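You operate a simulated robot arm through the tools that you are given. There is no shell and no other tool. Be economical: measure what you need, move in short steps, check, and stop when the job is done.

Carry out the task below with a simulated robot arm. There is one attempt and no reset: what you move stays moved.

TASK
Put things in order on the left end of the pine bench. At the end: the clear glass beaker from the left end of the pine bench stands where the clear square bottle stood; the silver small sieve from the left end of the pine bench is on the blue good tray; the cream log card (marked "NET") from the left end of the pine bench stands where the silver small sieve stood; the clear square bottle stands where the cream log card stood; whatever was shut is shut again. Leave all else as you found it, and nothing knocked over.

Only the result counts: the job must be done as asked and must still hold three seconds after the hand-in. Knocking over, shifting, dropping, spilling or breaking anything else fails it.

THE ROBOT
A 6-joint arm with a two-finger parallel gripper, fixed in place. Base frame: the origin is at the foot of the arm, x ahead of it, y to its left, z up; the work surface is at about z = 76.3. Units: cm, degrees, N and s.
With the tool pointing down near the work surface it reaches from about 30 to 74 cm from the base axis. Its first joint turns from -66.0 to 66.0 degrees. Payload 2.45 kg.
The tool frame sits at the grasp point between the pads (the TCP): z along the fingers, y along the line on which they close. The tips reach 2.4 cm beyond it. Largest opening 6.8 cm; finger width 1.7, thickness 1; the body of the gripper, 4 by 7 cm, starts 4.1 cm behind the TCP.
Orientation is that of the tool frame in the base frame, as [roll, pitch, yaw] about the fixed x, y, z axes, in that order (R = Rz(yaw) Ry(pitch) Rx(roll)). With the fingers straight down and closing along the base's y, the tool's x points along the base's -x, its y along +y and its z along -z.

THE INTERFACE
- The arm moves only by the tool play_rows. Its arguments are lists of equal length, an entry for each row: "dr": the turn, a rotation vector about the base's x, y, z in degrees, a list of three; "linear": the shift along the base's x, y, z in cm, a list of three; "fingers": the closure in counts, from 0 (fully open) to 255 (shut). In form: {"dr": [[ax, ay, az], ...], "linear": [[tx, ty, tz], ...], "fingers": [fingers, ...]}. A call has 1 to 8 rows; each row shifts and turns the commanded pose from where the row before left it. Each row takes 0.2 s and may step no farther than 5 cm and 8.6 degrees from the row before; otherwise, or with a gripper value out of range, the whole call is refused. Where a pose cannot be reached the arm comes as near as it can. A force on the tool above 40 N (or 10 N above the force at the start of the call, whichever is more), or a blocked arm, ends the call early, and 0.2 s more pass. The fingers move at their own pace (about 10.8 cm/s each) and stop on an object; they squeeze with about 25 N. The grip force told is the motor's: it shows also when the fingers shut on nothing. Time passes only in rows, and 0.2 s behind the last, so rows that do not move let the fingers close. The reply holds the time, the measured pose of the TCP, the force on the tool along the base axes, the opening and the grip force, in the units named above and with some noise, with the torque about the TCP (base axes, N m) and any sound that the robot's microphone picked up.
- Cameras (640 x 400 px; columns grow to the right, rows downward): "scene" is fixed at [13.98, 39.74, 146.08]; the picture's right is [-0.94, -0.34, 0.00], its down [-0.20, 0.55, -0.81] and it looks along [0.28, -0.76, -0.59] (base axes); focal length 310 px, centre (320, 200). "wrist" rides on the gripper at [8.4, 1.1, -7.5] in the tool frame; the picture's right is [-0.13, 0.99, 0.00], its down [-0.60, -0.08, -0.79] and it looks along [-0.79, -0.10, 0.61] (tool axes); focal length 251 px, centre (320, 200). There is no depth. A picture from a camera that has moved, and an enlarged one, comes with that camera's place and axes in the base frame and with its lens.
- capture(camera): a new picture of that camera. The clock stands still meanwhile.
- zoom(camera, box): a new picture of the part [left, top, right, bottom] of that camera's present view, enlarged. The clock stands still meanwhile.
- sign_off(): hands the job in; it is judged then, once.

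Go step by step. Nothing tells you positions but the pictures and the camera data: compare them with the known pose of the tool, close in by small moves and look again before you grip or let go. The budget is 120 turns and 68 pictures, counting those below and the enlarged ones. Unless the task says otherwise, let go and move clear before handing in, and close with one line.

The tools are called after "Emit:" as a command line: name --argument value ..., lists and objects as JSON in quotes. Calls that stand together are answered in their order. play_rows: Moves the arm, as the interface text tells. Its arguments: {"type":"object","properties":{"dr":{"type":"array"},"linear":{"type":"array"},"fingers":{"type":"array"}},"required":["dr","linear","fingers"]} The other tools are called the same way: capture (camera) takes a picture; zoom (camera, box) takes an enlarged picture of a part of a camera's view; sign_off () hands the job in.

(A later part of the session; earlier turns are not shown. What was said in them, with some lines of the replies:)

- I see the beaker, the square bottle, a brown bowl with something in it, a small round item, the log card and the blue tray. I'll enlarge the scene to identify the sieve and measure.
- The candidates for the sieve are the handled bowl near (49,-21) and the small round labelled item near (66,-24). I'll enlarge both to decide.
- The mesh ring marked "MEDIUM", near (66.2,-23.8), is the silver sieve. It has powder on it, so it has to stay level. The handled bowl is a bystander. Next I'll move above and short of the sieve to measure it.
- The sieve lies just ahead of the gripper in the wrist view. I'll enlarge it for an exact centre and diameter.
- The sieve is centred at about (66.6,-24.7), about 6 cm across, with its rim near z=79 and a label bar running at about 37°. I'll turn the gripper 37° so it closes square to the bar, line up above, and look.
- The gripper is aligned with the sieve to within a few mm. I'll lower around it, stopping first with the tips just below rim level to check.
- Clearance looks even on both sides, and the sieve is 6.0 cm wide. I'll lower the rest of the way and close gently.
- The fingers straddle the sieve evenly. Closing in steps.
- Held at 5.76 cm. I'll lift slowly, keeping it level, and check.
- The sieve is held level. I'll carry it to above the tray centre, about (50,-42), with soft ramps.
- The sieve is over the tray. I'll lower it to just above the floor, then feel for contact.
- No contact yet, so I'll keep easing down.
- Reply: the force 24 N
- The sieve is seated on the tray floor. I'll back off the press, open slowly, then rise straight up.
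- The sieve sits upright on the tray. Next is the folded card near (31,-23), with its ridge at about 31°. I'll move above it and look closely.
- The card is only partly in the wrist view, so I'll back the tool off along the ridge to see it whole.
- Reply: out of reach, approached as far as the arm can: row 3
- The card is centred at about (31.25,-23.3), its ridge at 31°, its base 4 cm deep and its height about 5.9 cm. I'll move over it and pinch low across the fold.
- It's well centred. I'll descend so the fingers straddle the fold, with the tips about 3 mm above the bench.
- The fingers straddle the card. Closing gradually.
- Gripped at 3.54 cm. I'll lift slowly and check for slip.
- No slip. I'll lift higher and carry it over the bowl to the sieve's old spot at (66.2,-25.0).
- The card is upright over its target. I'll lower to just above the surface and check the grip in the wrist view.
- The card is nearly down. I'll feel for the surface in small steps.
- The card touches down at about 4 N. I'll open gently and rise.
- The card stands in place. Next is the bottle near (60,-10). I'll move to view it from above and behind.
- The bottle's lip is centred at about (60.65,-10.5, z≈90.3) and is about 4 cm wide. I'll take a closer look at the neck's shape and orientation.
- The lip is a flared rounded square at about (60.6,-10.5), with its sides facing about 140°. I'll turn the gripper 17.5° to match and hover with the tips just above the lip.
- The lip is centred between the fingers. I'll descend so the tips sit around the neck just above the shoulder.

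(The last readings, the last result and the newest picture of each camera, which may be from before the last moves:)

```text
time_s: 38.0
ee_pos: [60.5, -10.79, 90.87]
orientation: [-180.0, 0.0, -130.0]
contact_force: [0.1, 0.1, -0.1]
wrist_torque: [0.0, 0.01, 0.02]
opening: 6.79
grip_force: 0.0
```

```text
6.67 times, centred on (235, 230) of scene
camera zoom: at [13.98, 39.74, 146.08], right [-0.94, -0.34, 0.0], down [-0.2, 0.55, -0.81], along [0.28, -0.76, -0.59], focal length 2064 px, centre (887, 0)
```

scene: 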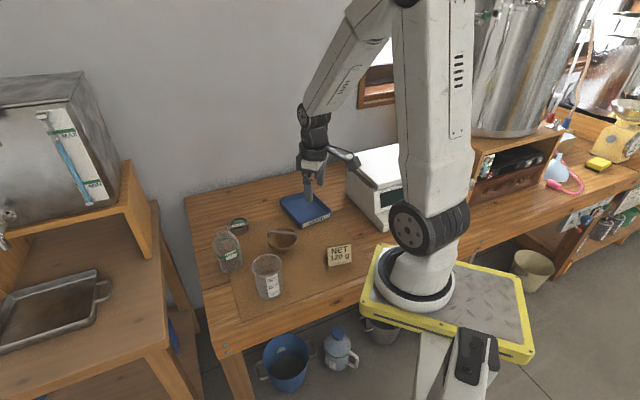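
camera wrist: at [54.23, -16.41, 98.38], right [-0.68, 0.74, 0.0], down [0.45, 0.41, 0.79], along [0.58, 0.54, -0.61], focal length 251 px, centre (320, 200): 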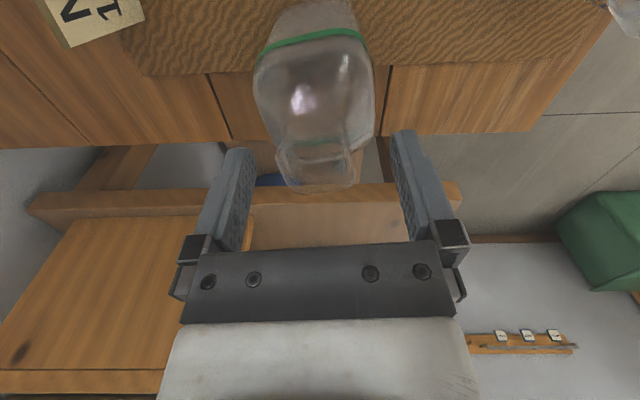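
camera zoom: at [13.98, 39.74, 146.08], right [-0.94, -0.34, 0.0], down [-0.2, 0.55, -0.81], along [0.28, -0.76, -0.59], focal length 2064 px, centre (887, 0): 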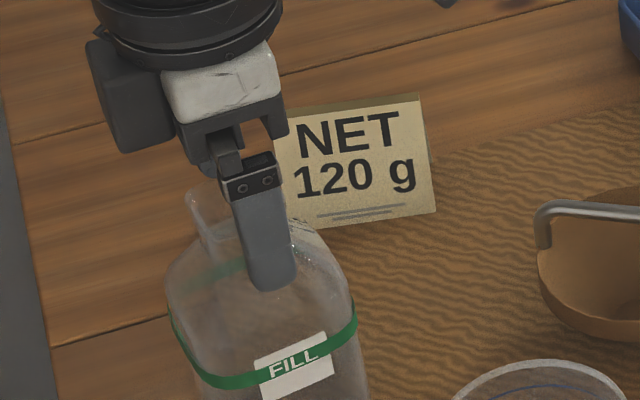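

The fingers straddle the neck. Closing gradually.

Emit:
play_rows --dr '[[0, 0, 0], [0, 0, 0], [0, 0, 0], [0, 0, 0], [0, 0, 0], [0, 0, 0]]' --linear '[[0, 0, 0], [0, 0, 0], [0, 0, 0], [0, 0, 0], [0, 0, 0], [0, 0, 0]]' --fingers '[70, 95, 115, 135, 170, 170]'

Emit:
capture --camera "wrist"

```text
time_s: 39.4
ee_pos: [60.6, -10.7, 90.79]
orientation: [180.0, 0.0, -130.0]
contact_force: [1.3, -0.7, -0.1]
wrist_torque: [-0.06, 0.0, -0.02]
opening: 3.58
grip_force: 25.1
```

```text
28 pictures are left
camera wrist: at [54.23, -16.41, 98.4], right [-0.68, 0.74, 0.0], down [0.45, 0.41, 0.79], along [0.58, 0.54, -0.61], focal length 251 px, centre (320, 200)
```

wrist: 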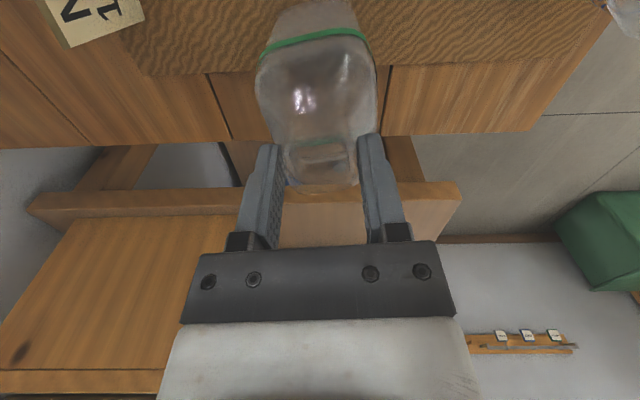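

The neck is held at 3.58 cm. I'll lift slowly and check that it hangs straight.

Emit:
play_rows --dr '[[0, 0, 0], [0, 0, 0], [0, 0, 0], [0, 0, 0], [0, 0, 0], [0, 0, 0], [0, 0, 0]]' --linear '[[0, 0, 0.5], [0, 0, 1], [0, 0, 1.5], [0, 0, 1.5], [0, 0, 1], [0, 0, 0.5], [0, 0, 0]]' --fingers '[170, 170, 170, 170, 170, 170, 170]'

Emit:
zoom --camera "scene" --box '[195, 190, 295, 290]'

Emit:
capture --camera "wrist"

```text
time_s: 41.0
ee_pos: [60.43, -10.52, 96.88]
orientation: [-180.0, -0.1, -130.0]
contact_force: [-0.2, 0.4, -1.4]
wrist_torque: [-0.01, 0.01, 0.0]
opening: 3.56
grip_force: 24.7
```

```text
4.00 times, centred on (245, 240) of scene
camera zoom: at [13.98, 39.74, 146.08], right [-0.94, -0.34, 0.0], down [-0.2, 0.55, -0.81], along [0.28, -0.76, -0.59], focal length 1238 px, centre (620, 40)
```

zoom: 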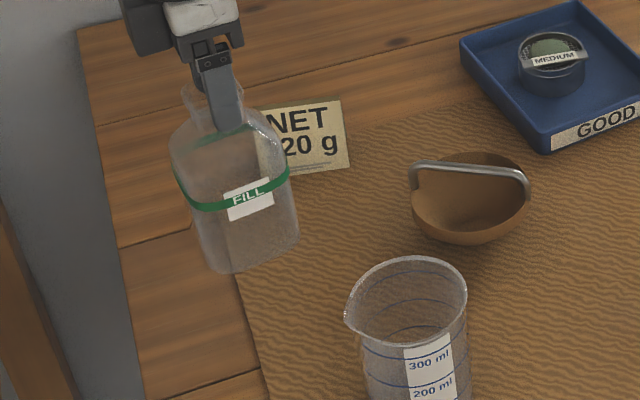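

```text
26 pictures are left
camera wrist: at [54.25, -16.38, 104.39], right [-0.68, 0.74, 0.0], down [0.45, 0.41, 0.79], along [0.58, 0.54, -0.61], focal length 251 px, centre (320, 200)
```

wrist: 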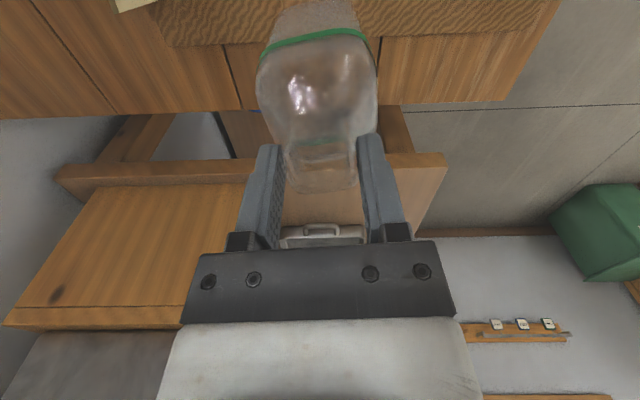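

The bottle hangs straight with no slip. I'll raise it well clear and carry it to the card's old spot.

Emit:
play_rows --dr '[[0, 0, 0], [0, 0, 0], [0, 0, 0], [0, 0, 0], [0, 0, 0], [0, 0, 0], [0, 0, 0], [0, 0, 0]]' --linear '[[0, 0, 2], [0, 0, 3.5], [0, 0, 3], [-1.5, -0.65, 1.5], [-2.5, -1.08, 0], [-3.2, -1.39, 0], [-3.2, -1.39, 0], [-3, -1.3, 0]]' --fingers '[170, 170, 170, 170, 170, 170, 170, 170]'

Emit:
play_rows --dr '[[0, 0, 0], [0, 0, 0], [0, 0, 0], [0, 0, 0], [0, 0, 0], [0, 0, 0], [0, 0, 0]]' --linear '[[-3, -1.3, 0], [-3.2, -1.39, 0], [-3.2, -1.39, 0], [-3.2, -1.39, 0], [-2, -0.87, 0], [-1.3, -0.5, 0], [0, 0, 0]]' --fingers '[170, 170, 170, 170, 170, 170, 170]'

Emit:
zoom --camera "scene" --box '[270, 160, 390, 280]'

```text
time_s: 42.8
ee_pos: [46.98, -16.4, 106.83]
orientation: [-180.0, 0.0, -130.0]
contact_force: [-0.3, -0.8, -1.4]
wrist_torque: [-0.03, 0.0, 0.0]
opening: 3.55
grip_force: 25.1
```

```text
time_s: 44.4
ee_pos: [31.28, -23.27, 106.87]
orientation: [180.0, 0.0, -130.0]
contact_force: [-0.3, 0.4, -1.2]
wrist_torque: [0.0, 0.07, 0.03]
opening: 3.55
grip_force: 24.6
```

```text
3.33 times, centred on (330, 220) of scene
camera zoom: at [13.98, 39.74, 146.08], right [-0.94, -0.34, 0.0], down [-0.2, 0.55, -0.81], along [0.28, -0.76, -0.59], focal length 1032 px, centre (287, 133)
```

zoom: 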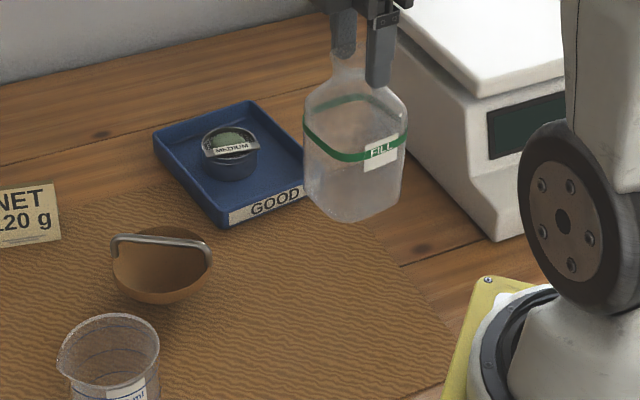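

The bottle is over the card's old spot. I'll lower it to about 0.5 cm above the surface.

Emit:
play_rows --dr '[[0, 0, 0], [0, 0, 0], [0, 0, 0], [0, 0, 0], [0, 0, 0], [0, 0, 0], [0, 0, 0]]' --linear '[[-0.03, -0.02, -2], [0, 0, -3.5], [0, 0, -3.5], [0, 0, -3.5], [0, 0, -2], [0, 0, -1], [0, 0, 0]]' --fingers '[170, 170, 170, 170, 170, 170, 170]'

Emit:
play_rows --dr '[[0, 0, 0], [0, 0, 0]]' --linear '[[0, 0, -0.3], [0, 0, 0]]' --fingers '[170, 170]'

Emit:
play_rows --dr '[[0, 0, 0], [0, 0, 0]]' --linear '[[0, 0, -0.15], [0, 0, 0]]' --fingers '[170, 170]'

```text
time_s: 46.0
ee_pos: [31.16, -23.34, 91.3]
orientation: [180.0, 0.0, -130.0]
contact_force: [-1.1, -0.1, -1.5]
wrist_torque: [0.04, 0.03, 0.02]
opening: 3.51
grip_force: 24.8
```

```text
time_s: 46.6
ee_pos: [31.27, -23.31, 91.15]
orientation: [180.0, 0.0, -130.1]
contact_force: [-0.1, 0.3, -1.6]
wrist_torque: [0.0, 0.02, 0.0]
opening: 3.52
grip_force: 25.1
```

```text
time_s: 47.2
ee_pos: [31.27, -23.36, 90.97]
orientation: [-179.9, -0.1, -129.9]
contact_force: [-0.5, 0.4, -1.0]
wrist_torque: [0.01, 0.01, -0.01]
opening: 3.55
grip_force: 25.3
```

Emit:
play_rows --dr '[[0, 0, 0], [0, 0, 0]]' --linear '[[0, 0, -0.12], [0, 0, 0]]' --fingers '[170, 170]'

Emit:
play_rows --dr '[[0, 0, 0], [0, 0, 0]]' --linear '[[0, 0, -0.1], [0, 0, 0]]' --fingers '[170, 170]'

```text
time_s: 47.8
ee_pos: [31.16, -23.28, 90.93]
orientation: [-179.9, 0.0, -130.0]
contact_force: [-1.5, 1.8, 16.1]
wrist_torque: [0.4, 0.0, 0.18]
opening: 3.51
grip_force: 24.8
```

```text
time_s: 48.4
ee_pos: [31.24, -23.38, 90.7]
orientation: [-180.0, -0.1, -129.9]
contact_force: [-3.0, 1.0, 26.7]
wrist_torque: [0.06, 0.08, 0.18]
opening: 3.55
grip_force: 25.1
```

The bottle is firmly down. I'll back off the press, release gently and rise.

Emit:
play_rows --dr '[[0, 0, 0], [0, 0, 0], [0, 0, 0], [0, 0, 0], [0, 0, 0], [0, 0, 0]]' --linear '[[0, 0, 0.15], [0, 0, 0], [0, 0, 0], [0, 0, 0], [0, 0, 0], [0, 0, 0]]' --fingers '[170, 118, 100, 50, 0, 0]'

Emit:
play_rows --dr '[[0, 0, 0], [0, 0, 0], [0, 0, 0], [0, 0, 0], [0, 0, 0], [0, 0, 0]]' --linear '[[0, 0, 1], [0, 0, 2], [0, 0, 4], [0, 0, 4], [0, 0, 4], [0, 0, 0]]' --fingers '[0, 0, 0, 0, 0, 0]'

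Emit:
zoom --camera "scene" --box '[190, 170, 390, 310]'

```text
time_s: 49.8
ee_pos: [31.19, -23.2, 90.88]
orientation: [-180.0, 0.0, -130.0]
contact_force: [-0.2, -0.4, -0.4]
wrist_torque: [-0.01, 0.0, 0.0]
opening: 6.8
grip_force: 0.1
```

```text
time_s: 51.2
ee_pos: [31.11, -23.28, 105.98]
orientation: [180.0, 0.0, -130.0]
contact_force: [-0.4, 0.0, -0.3]
wrist_torque: [-0.02, -0.01, 0.03]
opening: 6.79
grip_force: 0.1
```

```text
2.86 times, centred on (290, 240) of scene
camera zoom: at [13.98, 39.74, 146.08], right [-0.94, -0.34, 0.0], down [-0.2, 0.55, -0.81], along [0.28, -0.76, -0.59], focal length 885 px, centre (406, 86)
```

zoom: 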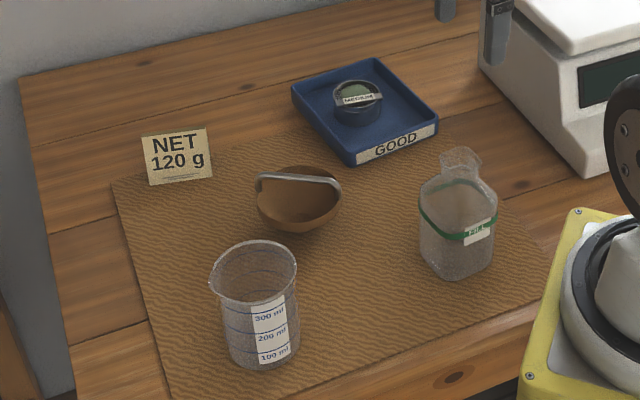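

The bottle stands in place. Last is the beaker near (46,-7). It's wider than the gripper, so I'll take it by one wall; first I'll turn to a straight yaw and view it.

Emit:
play_rows --dr '[[0, 0, -8.33], [0, 0, -8.33], [0, 0, -8.33], [0, 0, -8.33], [0, 0, -8.33], [0, 0, -8.33], [0, 0, 0]]' --linear '[[1.17, 2.72, 0], [1.17, 2.72, -0.5], [1.17, 2.72, -0.5], [1.17, 2.72, -0.5], [1.17, 2.72, -0.5], [1.17, 2.72, -0.5], [0, 0, 0]]' --fingers '[0, 0, 0, 0, 0, 0, 0]'

Emit:
zoom --camera "wrist" --box '[220, 0, 420, 200]'

Emit:
zoom --camera "scene" --box '[235, 235, 305, 305]'

```text
time_s: 52.8
ee_pos: [38.27, -6.94, 103.3]
orientation: [-180.0, -0.1, -180.0]
contact_force: [0.0, 0.0, -0.2]
wrist_torque: [-0.01, 0.0, 0.0]
opening: 6.79
grip_force: 0.1
```

```text
2.00 times, centred on (320, 100) of wrist
camera zoom: at [29.81, -5.85, 110.8], right [0.13, 0.99, 0.0], down [0.6, -0.08, 0.79], along [0.79, -0.1, -0.61], focal length 503 px, centre (320, 400)
```

zoom: 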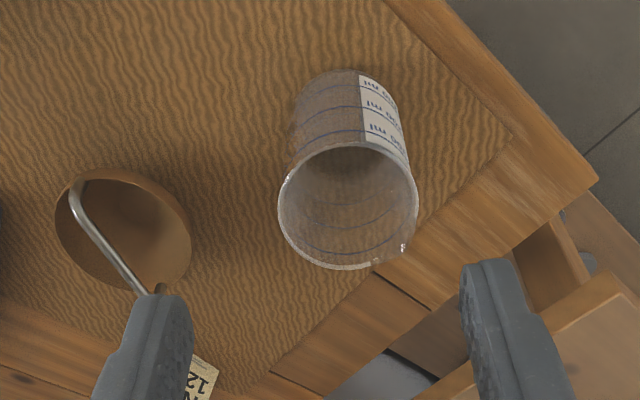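

```text
5.71 times, centred on (270, 270) of scene
camera zoom: at [13.98, 39.74, 146.08], right [-0.94, -0.34, 0.0], down [-0.2, 0.55, -0.81], along [0.28, -0.76, -0.59], focal length 1769 px, centre (606, -200)
```

zoom: 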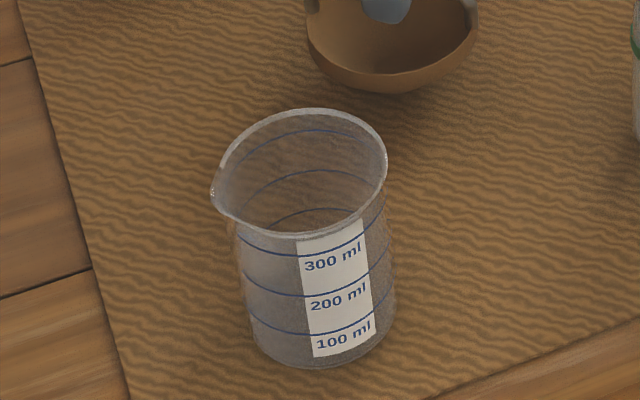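

The beaker's rim is centred at about (45.3,-6.2, z≈86), with outer diameter 7.5 cm. I'll straddle its +y wall, hovering first with the tips above the rim.

Emit:
play_rows --dr '[[0, 0, 0], [0, 0, 0], [0, 0, 0], [0, 0, 0], [0, 0, 0]]' --linear '[[3.5, 2.1, -1], [3.53, 2.14, -2], [0, 0, -4], [0, 0, -4], [0, 0, 0]]' --fingers '[0, 0, 0, 0, 0]'

Emit:
zoom --camera "wrist" --box '[200, 20, 440, 220]'

Emit:
zoom --camera "scene" --box '[230, 210, 320, 310]'

```text
time_s: 54.0
ee_pos: [45.31, -2.66, 92.28]
orientation: [-179.9, 0.0, -180.0]
contact_force: [0.0, 0.5, -1.0]
wrist_torque: [-0.01, 0.02, 0.0]
opening: 6.82
grip_force: 0.1
```

```text
2.00 times, centred on (320, 120) of wrist
camera zoom: at [36.86, -1.56, 99.87], right [0.13, 0.99, 0.0], down [0.6, -0.08, 0.79], along [0.79, -0.1, -0.61], focal length 503 px, centre (320, 360)
```

zoom: 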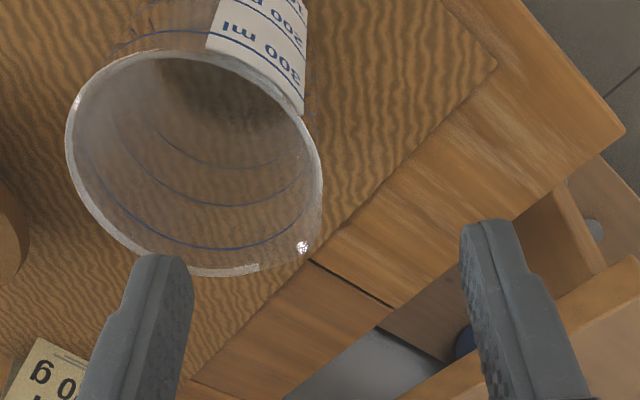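

```text
4.00 times, centred on (275, 260) of scene
camera zoom: at [13.98, 39.74, 146.08], right [-0.94, -0.34, 0.0], down [-0.2, 0.55, -0.81], along [0.28, -0.76, -0.59], focal length 1238 px, centre (500, -40)
```

zoom: 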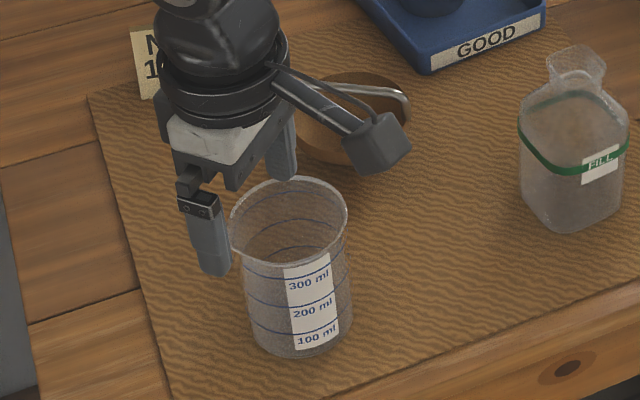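

The +y wall is at about y=-2.7, midway between the open fingers, and the spout is clear of the grip. I'll descend with one finger inside.

Emit:
play_rows --dr '[[0, 0, 0], [0, 0, 0], [0, 0, 0], [0, 0, 0], [0, 0, 0]]' --linear '[[0.05, -0.1, -2], [0, 0, -2], [0, 0, -2], [0, 0, -1.7], [0, 0, 0]]' --fingers '[0, 0, 0, 0, 0]'

Emit:
capture --camera "wrist"

Emit:
zoom --camera "scene" --box '[230, 210, 320, 310]'

```text
time_s: 55.2
ee_pos: [45.36, -2.88, 84.58]
orientation: [180.0, 0.0, 180.0]
contact_force: [0.8, 0.7, 0.2]
wrist_torque: [-0.03, -0.02, 0.01]
opening: 6.79
grip_force: 0.1
```

```text
19 pictures are left
camera wrist: at [36.89, -1.77, 92.11], right [0.13, 0.99, 0.0], down [0.6, -0.08, 0.79], along [0.79, -0.1, -0.61], focal length 251 px, centre (320, 200)
```

wrist: 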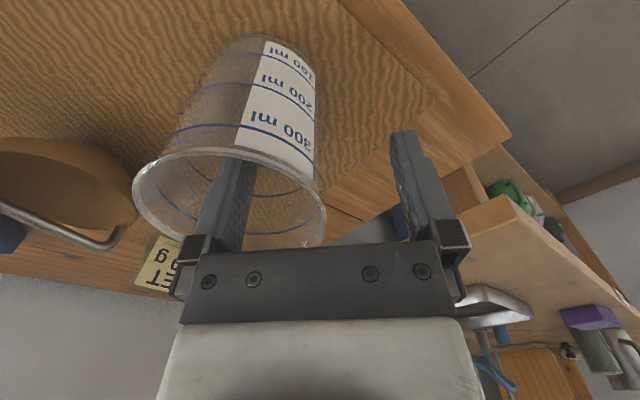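

```text
4.00 times, centred on (275, 260) of scene
camera zoom: at [13.98, 39.74, 146.08], right [-0.94, -0.34, 0.0], down [-0.2, 0.55, -0.81], along [0.28, -0.76, -0.59], focal length 1238 px, centre (500, -40)
```

zoom: 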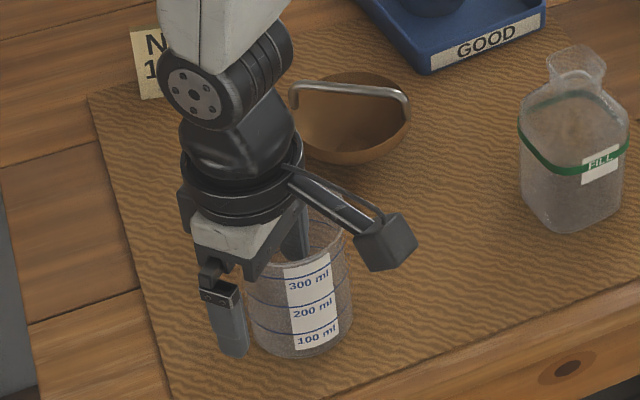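

One finger is inside and one outside, as planned. Closing gradually onto the wall.

Emit:
play_rows --dr '[[0, 0, 0], [0, 0, 0], [0, 0, 0], [0, 0, 0], [0, 0, 0], [0, 0, 0], [0, 0, 0]]' --linear '[[0, 0, 0], [0, 0, 0], [0, 0, 0], [0, 0, 0], [0, 0, 0], [0, 0, 0], [0, 0, 0]]' --fingers '[120, 190, 215, 228, 240, 255, 255]'

Emit:
capture --camera "wrist"

```text
time_s: 56.8
ee_pos: [45.33, -2.83, 84.69]
orientation: [-180.0, -0.1, 180.0]
contact_force: [-1.6, 0.1, 5.8]
wrist_torque: [-0.45, 0.03, -0.1]
opening: 0.25
grip_force: 24.8
```

```text
17 pictures are left
camera wrist: at [36.88, -1.76, 92.15], right [0.13, 0.99, 0.0], down [0.6, -0.08, 0.79], along [0.79, -0.1, -0.61], focal length 251 px, centre (320, 200)
```

wrist: 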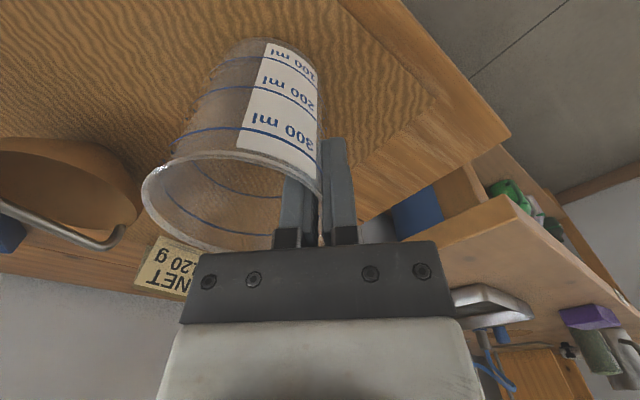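

The wall is gripped at 0.25 cm. I'll lift slowly and check the beaker's tilt.

Emit:
play_rows --dr '[[0, 0, 0], [0, 0, 0], [0, 0, 0], [0, 0, 0], [0, 0, 0], [0, 0, 0], [0, 0, 0]]' --linear '[[0, 0, 0.3], [0, 0, 0.7], [0, 0, 1], [0, 0, 1.5], [0, 0, 1], [0, 0, 0.5], [0, 0, 0]]' --fingers '[255, 255, 255, 255, 255, 255, 255]'

Emit:
zoom --camera "scene" --box '[230, 210, 320, 310]'

Emit:
capture --camera "wrist"

```text
time_s: 58.4
ee_pos: [45.34, -2.93, 89.49]
orientation: [180.0, 0.0, 179.9]
contact_force: [0.6, -0.4, -1.3]
wrist_torque: [0.06, -0.03, 0.0]
opening: 0.25
grip_force: 25.0
```

```text
4.00 times, centred on (275, 260) of scene
camera zoom: at [13.98, 39.74, 146.08], right [-0.94, -0.34, 0.0], down [-0.2, 0.55, -0.81], along [0.28, -0.76, -0.59], focal length 1238 px, centre (500, -40)
```

zoom: 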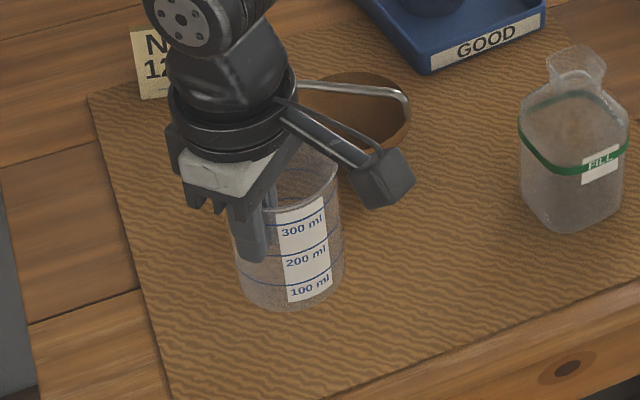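

```text
15 pictures are left
camera wrist: at [36.81, -1.82, 97.13], right [0.13, 0.99, 0.0], down [0.6, -0.08, 0.79], along [0.79, -0.1, -0.61], focal length 251 px, centre (320, 200)
```

wrist: 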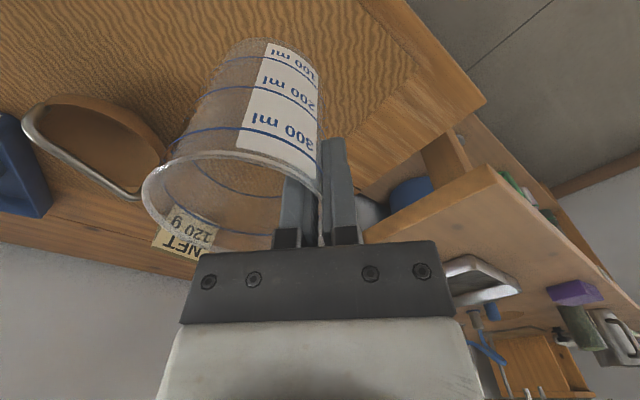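

The beaker is held and near upright. I'll carry it to the bottle's old spot, putting the TCP at (60.6,-7.3) for a beaker centre of (60.6,-10.6).

Emit:
play_rows --dr '[[0, 0, 0], [0, 0, 0], [0, 0, 0], [0, 0, 0], [0, 0, 0], [0, 0, 0], [0, 0, 0]]' --linear '[[1, -0.3, 0.3], [2.5, -0.73, 0], [3.5, -1.0, 0], [3.5, -1.0, 0], [3, -0.87, 0], [1.75, -0.5, 0], [0, 0, 0]]' --fingers '[255, 255, 255, 255, 255, 255, 255]'

Emit:
zoom --camera "scene" --box '[190, 190, 290, 290]'

Emit:
capture --camera "wrist"

```text
time_s: 60.0
ee_pos: [60.46, -7.22, 89.89]
orientation: [-179.9, 0.0, 179.9]
contact_force: [0.4, -0.5, -0.6]
wrist_torque: [-0.01, -0.01, -0.03]
opening: 0.26
grip_force: 24.8
```

```text
4.00 times, centred on (240, 240) of scene
camera zoom: at [13.98, 39.74, 146.08], right [-0.94, -0.34, 0.0], down [-0.2, 0.55, -0.81], along [0.28, -0.76, -0.59], focal length 1238 px, centre (640, 40)
```

zoom: 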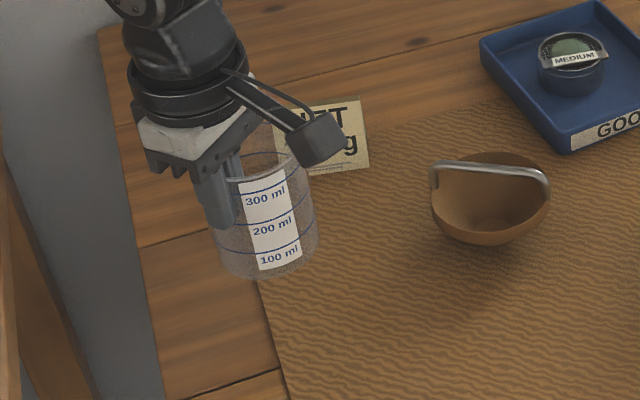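

```text
13 pictures are left
camera wrist: at [52.07, -6.11, 97.42], right [0.13, 0.99, 0.0], down [0.6, -0.08, 0.79], along [0.79, -0.1, -0.61], focal length 251 px, centre (320, 200)
```

wrist: 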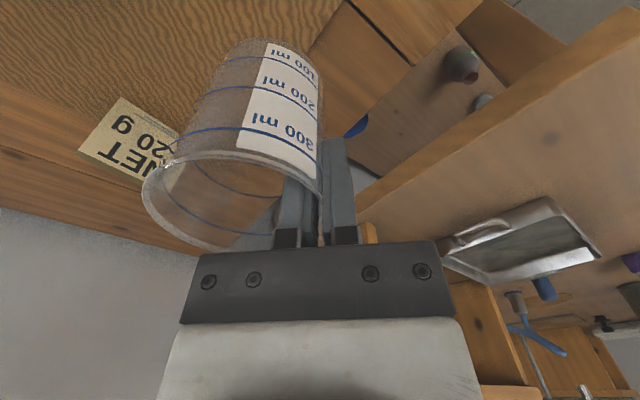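

It's above the target and clear of the card. Lowering to near contact, then feeling down.

Emit:
play_rows --dr '[[0, 0, 0], [0, 0, 0], [0, 0, 0], [0, 0, 0], [0, 0, 0]]' --linear '[[0.1, -0.05, -1], [0, 0, -1.5], [0, 0, -1.5], [0, 0, -0.7], [0, 0, 0]]' --fingers '[255, 255, 255, 255, 255]'

Emit:
play_rows --dr '[[0, 0, 0], [0, 0, 0]]' --linear '[[0, 0, -0.2], [0, 0, 0]]' --fingers '[255, 255]'

Emit:
play_rows --dr '[[0, 0, 0], [0, 0, 0]]' --linear '[[0, 0, -0.15], [0, 0, 0]]' --fingers '[255, 255]'

```text
time_s: 61.2
ee_pos: [60.63, -7.27, 85.2]
orientation: [-180.0, 0.0, -180.0]
contact_force: [-0.3, -0.2, 0.0]
wrist_torque: [0.06, 0.01, -0.03]
opening: 0.25
grip_force: 24.6
```

```text
time_s: 61.8
ee_pos: [60.67, -7.27, 85.03]
orientation: [180.0, -0.1, 180.0]
contact_force: [-0.3, 0.5, -0.9]
wrist_torque: [0.06, -0.03, -0.01]
opening: 0.26
grip_force: 25.3
```

```text
time_s: 62.4
ee_pos: [60.56, -7.24, 84.94]
orientation: [-180.0, 0.0, 180.0]
contact_force: [-0.1, -0.9, -1.1]
wrist_torque: [0.04, -0.03, 0.01]
opening: 0.26
grip_force: 24.8
```

Emit:
play_rows --dr '[[0, 0, 0], [0, 0, 0]]' --linear '[[0, 0, -0.12], [0, 0, 0]]' --fingers '[255, 255]'

Emit:
play_rows --dr '[[0, 0, 0], [0, 0, 0]]' --linear '[[0, 0, -0.1], [0, 0, 0]]' --fingers '[255, 255]'

```text
time_s: 63.0
ee_pos: [60.7, -7.24, 84.88]
orientation: [179.9, 0.1, -180.0]
contact_force: [-0.7, 0.5, -0.6]
wrist_torque: [0.05, 0.0, -0.02]
opening: 0.28
grip_force: 25.5
```

```text
time_s: 63.6
ee_pos: [60.68, -7.26, 84.65]
orientation: [180.0, 0.1, -179.9]
contact_force: [-0.4, 0.1, -0.2]
wrist_torque: [-0.04, 0.04, -0.01]
opening: 0.27
grip_force: 24.9
```

Emit:
play_rows --dr '[[0, 0, 0], [0, 0, 0]]' --linear '[[0, 0, -0.08], [0, 0, 0]]' --fingers '[255, 255]'

Emit:
play_rows --dr '[[0, 0, 0], [0, 0, 0]]' --linear '[[0, 0, -0.08], [0, 0, 0]]' --fingers '[255, 255]'

```text
time_s: 64.2
ee_pos: [60.57, -7.25, 84.76]
orientation: [-180.0, 0.1, -179.9]
contact_force: [-2.0, 2.9, 7.1]
wrist_torque: [-0.28, 0.11, -0.11]
opening: 0.24
grip_force: 24.4
```

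```text
time_s: 64.8
ee_pos: [60.75, -7.26, 84.62]
orientation: [-179.9, 0.2, -180.0]
contact_force: [-2.8, 6.5, 18.1]
wrist_torque: [-0.45, 0.37, -0.16]
opening: 0.26
grip_force: 25.3
```

The beaker is down. I'll ease off slightly, open gently to the same wide straddle, and check before rising.

Emit:
play_rows --dr '[[0, 0, 0], [0, 0, 0], [0, 0, 0], [0, 0, 0], [0, 0, 0], [0, 0, 0]]' --linear '[[0, 0, 0.06], [0, 0, 0], [0, 0, 0], [0, 0, 0], [0, 0, 0], [0, 0, 0]]' --fingers '[255, 235, 215, 160, 80, 30]'

Emit:
capture --camera "wrist"

```text
time_s: 66.2
ee_pos: [60.51, -7.27, 84.47]
orientation: [-180.0, 0.0, 180.0]
contact_force: [-0.1, 0.6, 0.6]
wrist_torque: [-0.01, -0.02, -0.02]
opening: 5.98
grip_force: 0.1
```

```text
12 pictures are left
camera wrist: at [52.21, -6.2, 92.08], right [0.13, 0.99, 0.0], down [0.6, -0.08, 0.79], along [0.79, -0.1, -0.61], focal length 251 px, centre (320, 200)
```

wrist: 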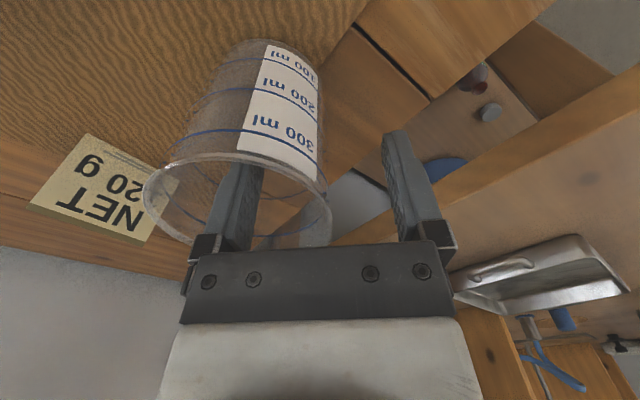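

Released. I'll rise straight up and verify where the beaker stands.

Emit:
play_rows --dr '[[0, 0, 0], [0, 0, 0], [0, 0, 0], [0, 0, 0], [0, 0, 0]]' --linear '[[0, 0, 1], [0, 0, 2], [0, 0, 3], [0, 0, 3], [0, 0, 0]]' --fingers '[30, 30, 30, 30, 0]'

Emit:
zoom --camera "wrist" --box '[200, 0, 440, 200]'

Emit:
zoom --camera "scene" --box '[200, 210, 270, 280]'

```text
time_s: 67.4
ee_pos: [60.62, -7.29, 93.67]
orientation: [179.9, 0.0, 180.0]
contact_force: [0.3, -0.2, -0.3]
wrist_torque: [0.01, -0.01, -0.01]
opening: 6.79
grip_force: 0.1
```

```text
2.00 times, centred on (320, 100) of wrist
camera zoom: at [52.13, -6.29, 101.14], right [0.13, 0.99, 0.0], down [0.6, -0.08, 0.79], along [0.79, -0.1, -0.61], focal length 503 px, centre (320, 400)
```

zoom: 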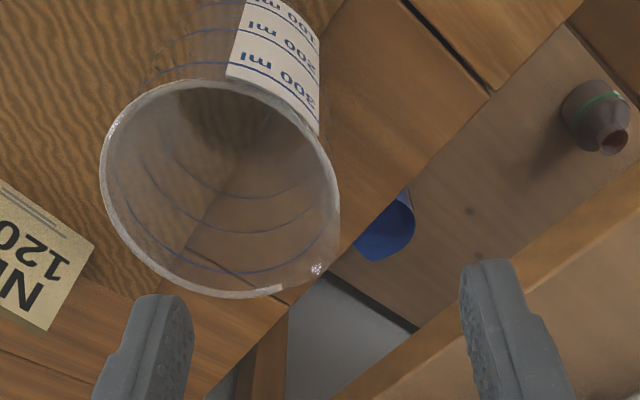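

```text
5.71 times, centred on (235, 245) of scene
camera zoom: at [13.98, 39.74, 146.08], right [-0.94, -0.34, 0.0], down [-0.2, 0.55, -0.81], along [0.28, -0.76, -0.59], focal length 1769 px, centre (806, -57)
```

zoom: 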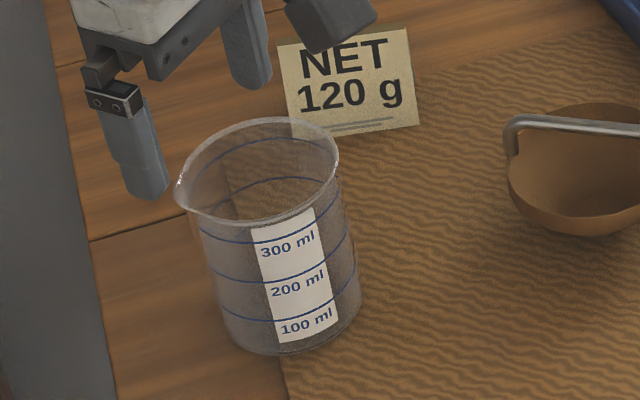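

The beaker stands at about (61.0,-10.5), within half a centimetre of the bottle's old centre. I'll pull the arm clear and take a final look.

Emit:
play_rows --dr '[[0, 0, 0], [0, 0, 0], [0, 0, 0], [0, 0, 0], [0, 0, 0], [0, 0, 0], [0, 0, 0], [0, 0, 0]]' --linear '[[0, 0, 4], [0, 0, 4], [-3, 0, 3], [-4, -1, 0], [-4, -2, 0], [-4, -2, 0], [-4, -2, 0], [0, 0, 0]]' --fingers '[0, 0, 0, 0, 0, 0, 0, 0]'

Emit:
capture --camera "scene"

Emit:
zoom --camera "scene" --box '[190, 170, 370, 310]'

```text
time_s: 69.2
ee_pos: [41.68, -14.42, 104.54]
orientation: [180.0, 0.0, -179.9]
contact_force: [-0.6, -0.4, 0.2]
wrist_torque: [-0.01, -0.01, 0.0]
opening: 6.79
grip_force: 0.0
```

```text
9 pictures are left
```

scene: 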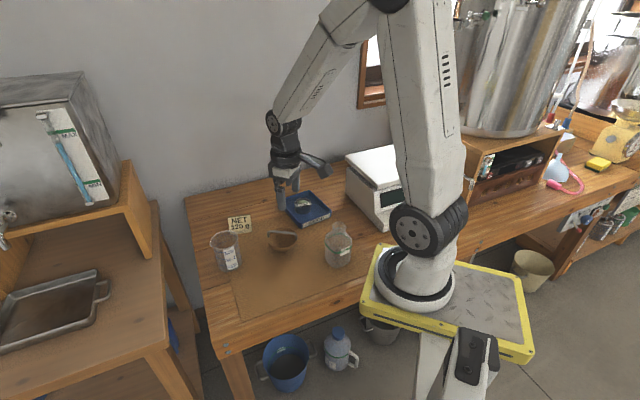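

```text
2.86 times, centred on (280, 240) of scene
camera zoom: at [13.98, 39.74, 146.08], right [-0.94, -0.34, 0.0], down [-0.2, 0.55, -0.81], along [0.28, -0.76, -0.59], focal length 885 px, centre (434, 86)
```

zoom: 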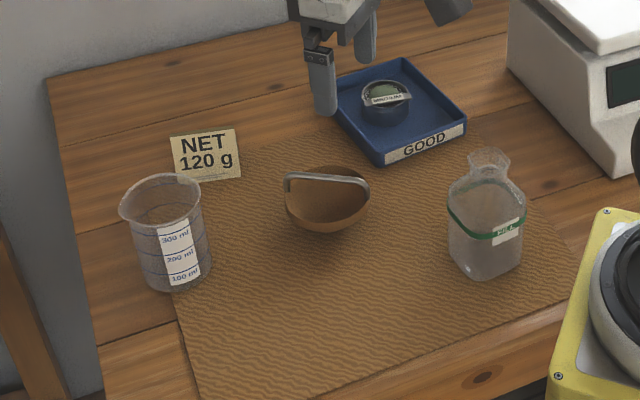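

Everything stands upright in its place: sieve on the tray, card on the sieve's spot, bottle on the card's spot, beaker on the bottle's spot. The bowl and tray look unmoved and the arm is clear, so I'm handing in.

Emit:
sign_off

```text
The job is handed in.
```

The job is handed in: the sieve, card, bottle and beaker are all upright in their new places, to within about half a centimetre by the pictures, and nothing was knocked over.
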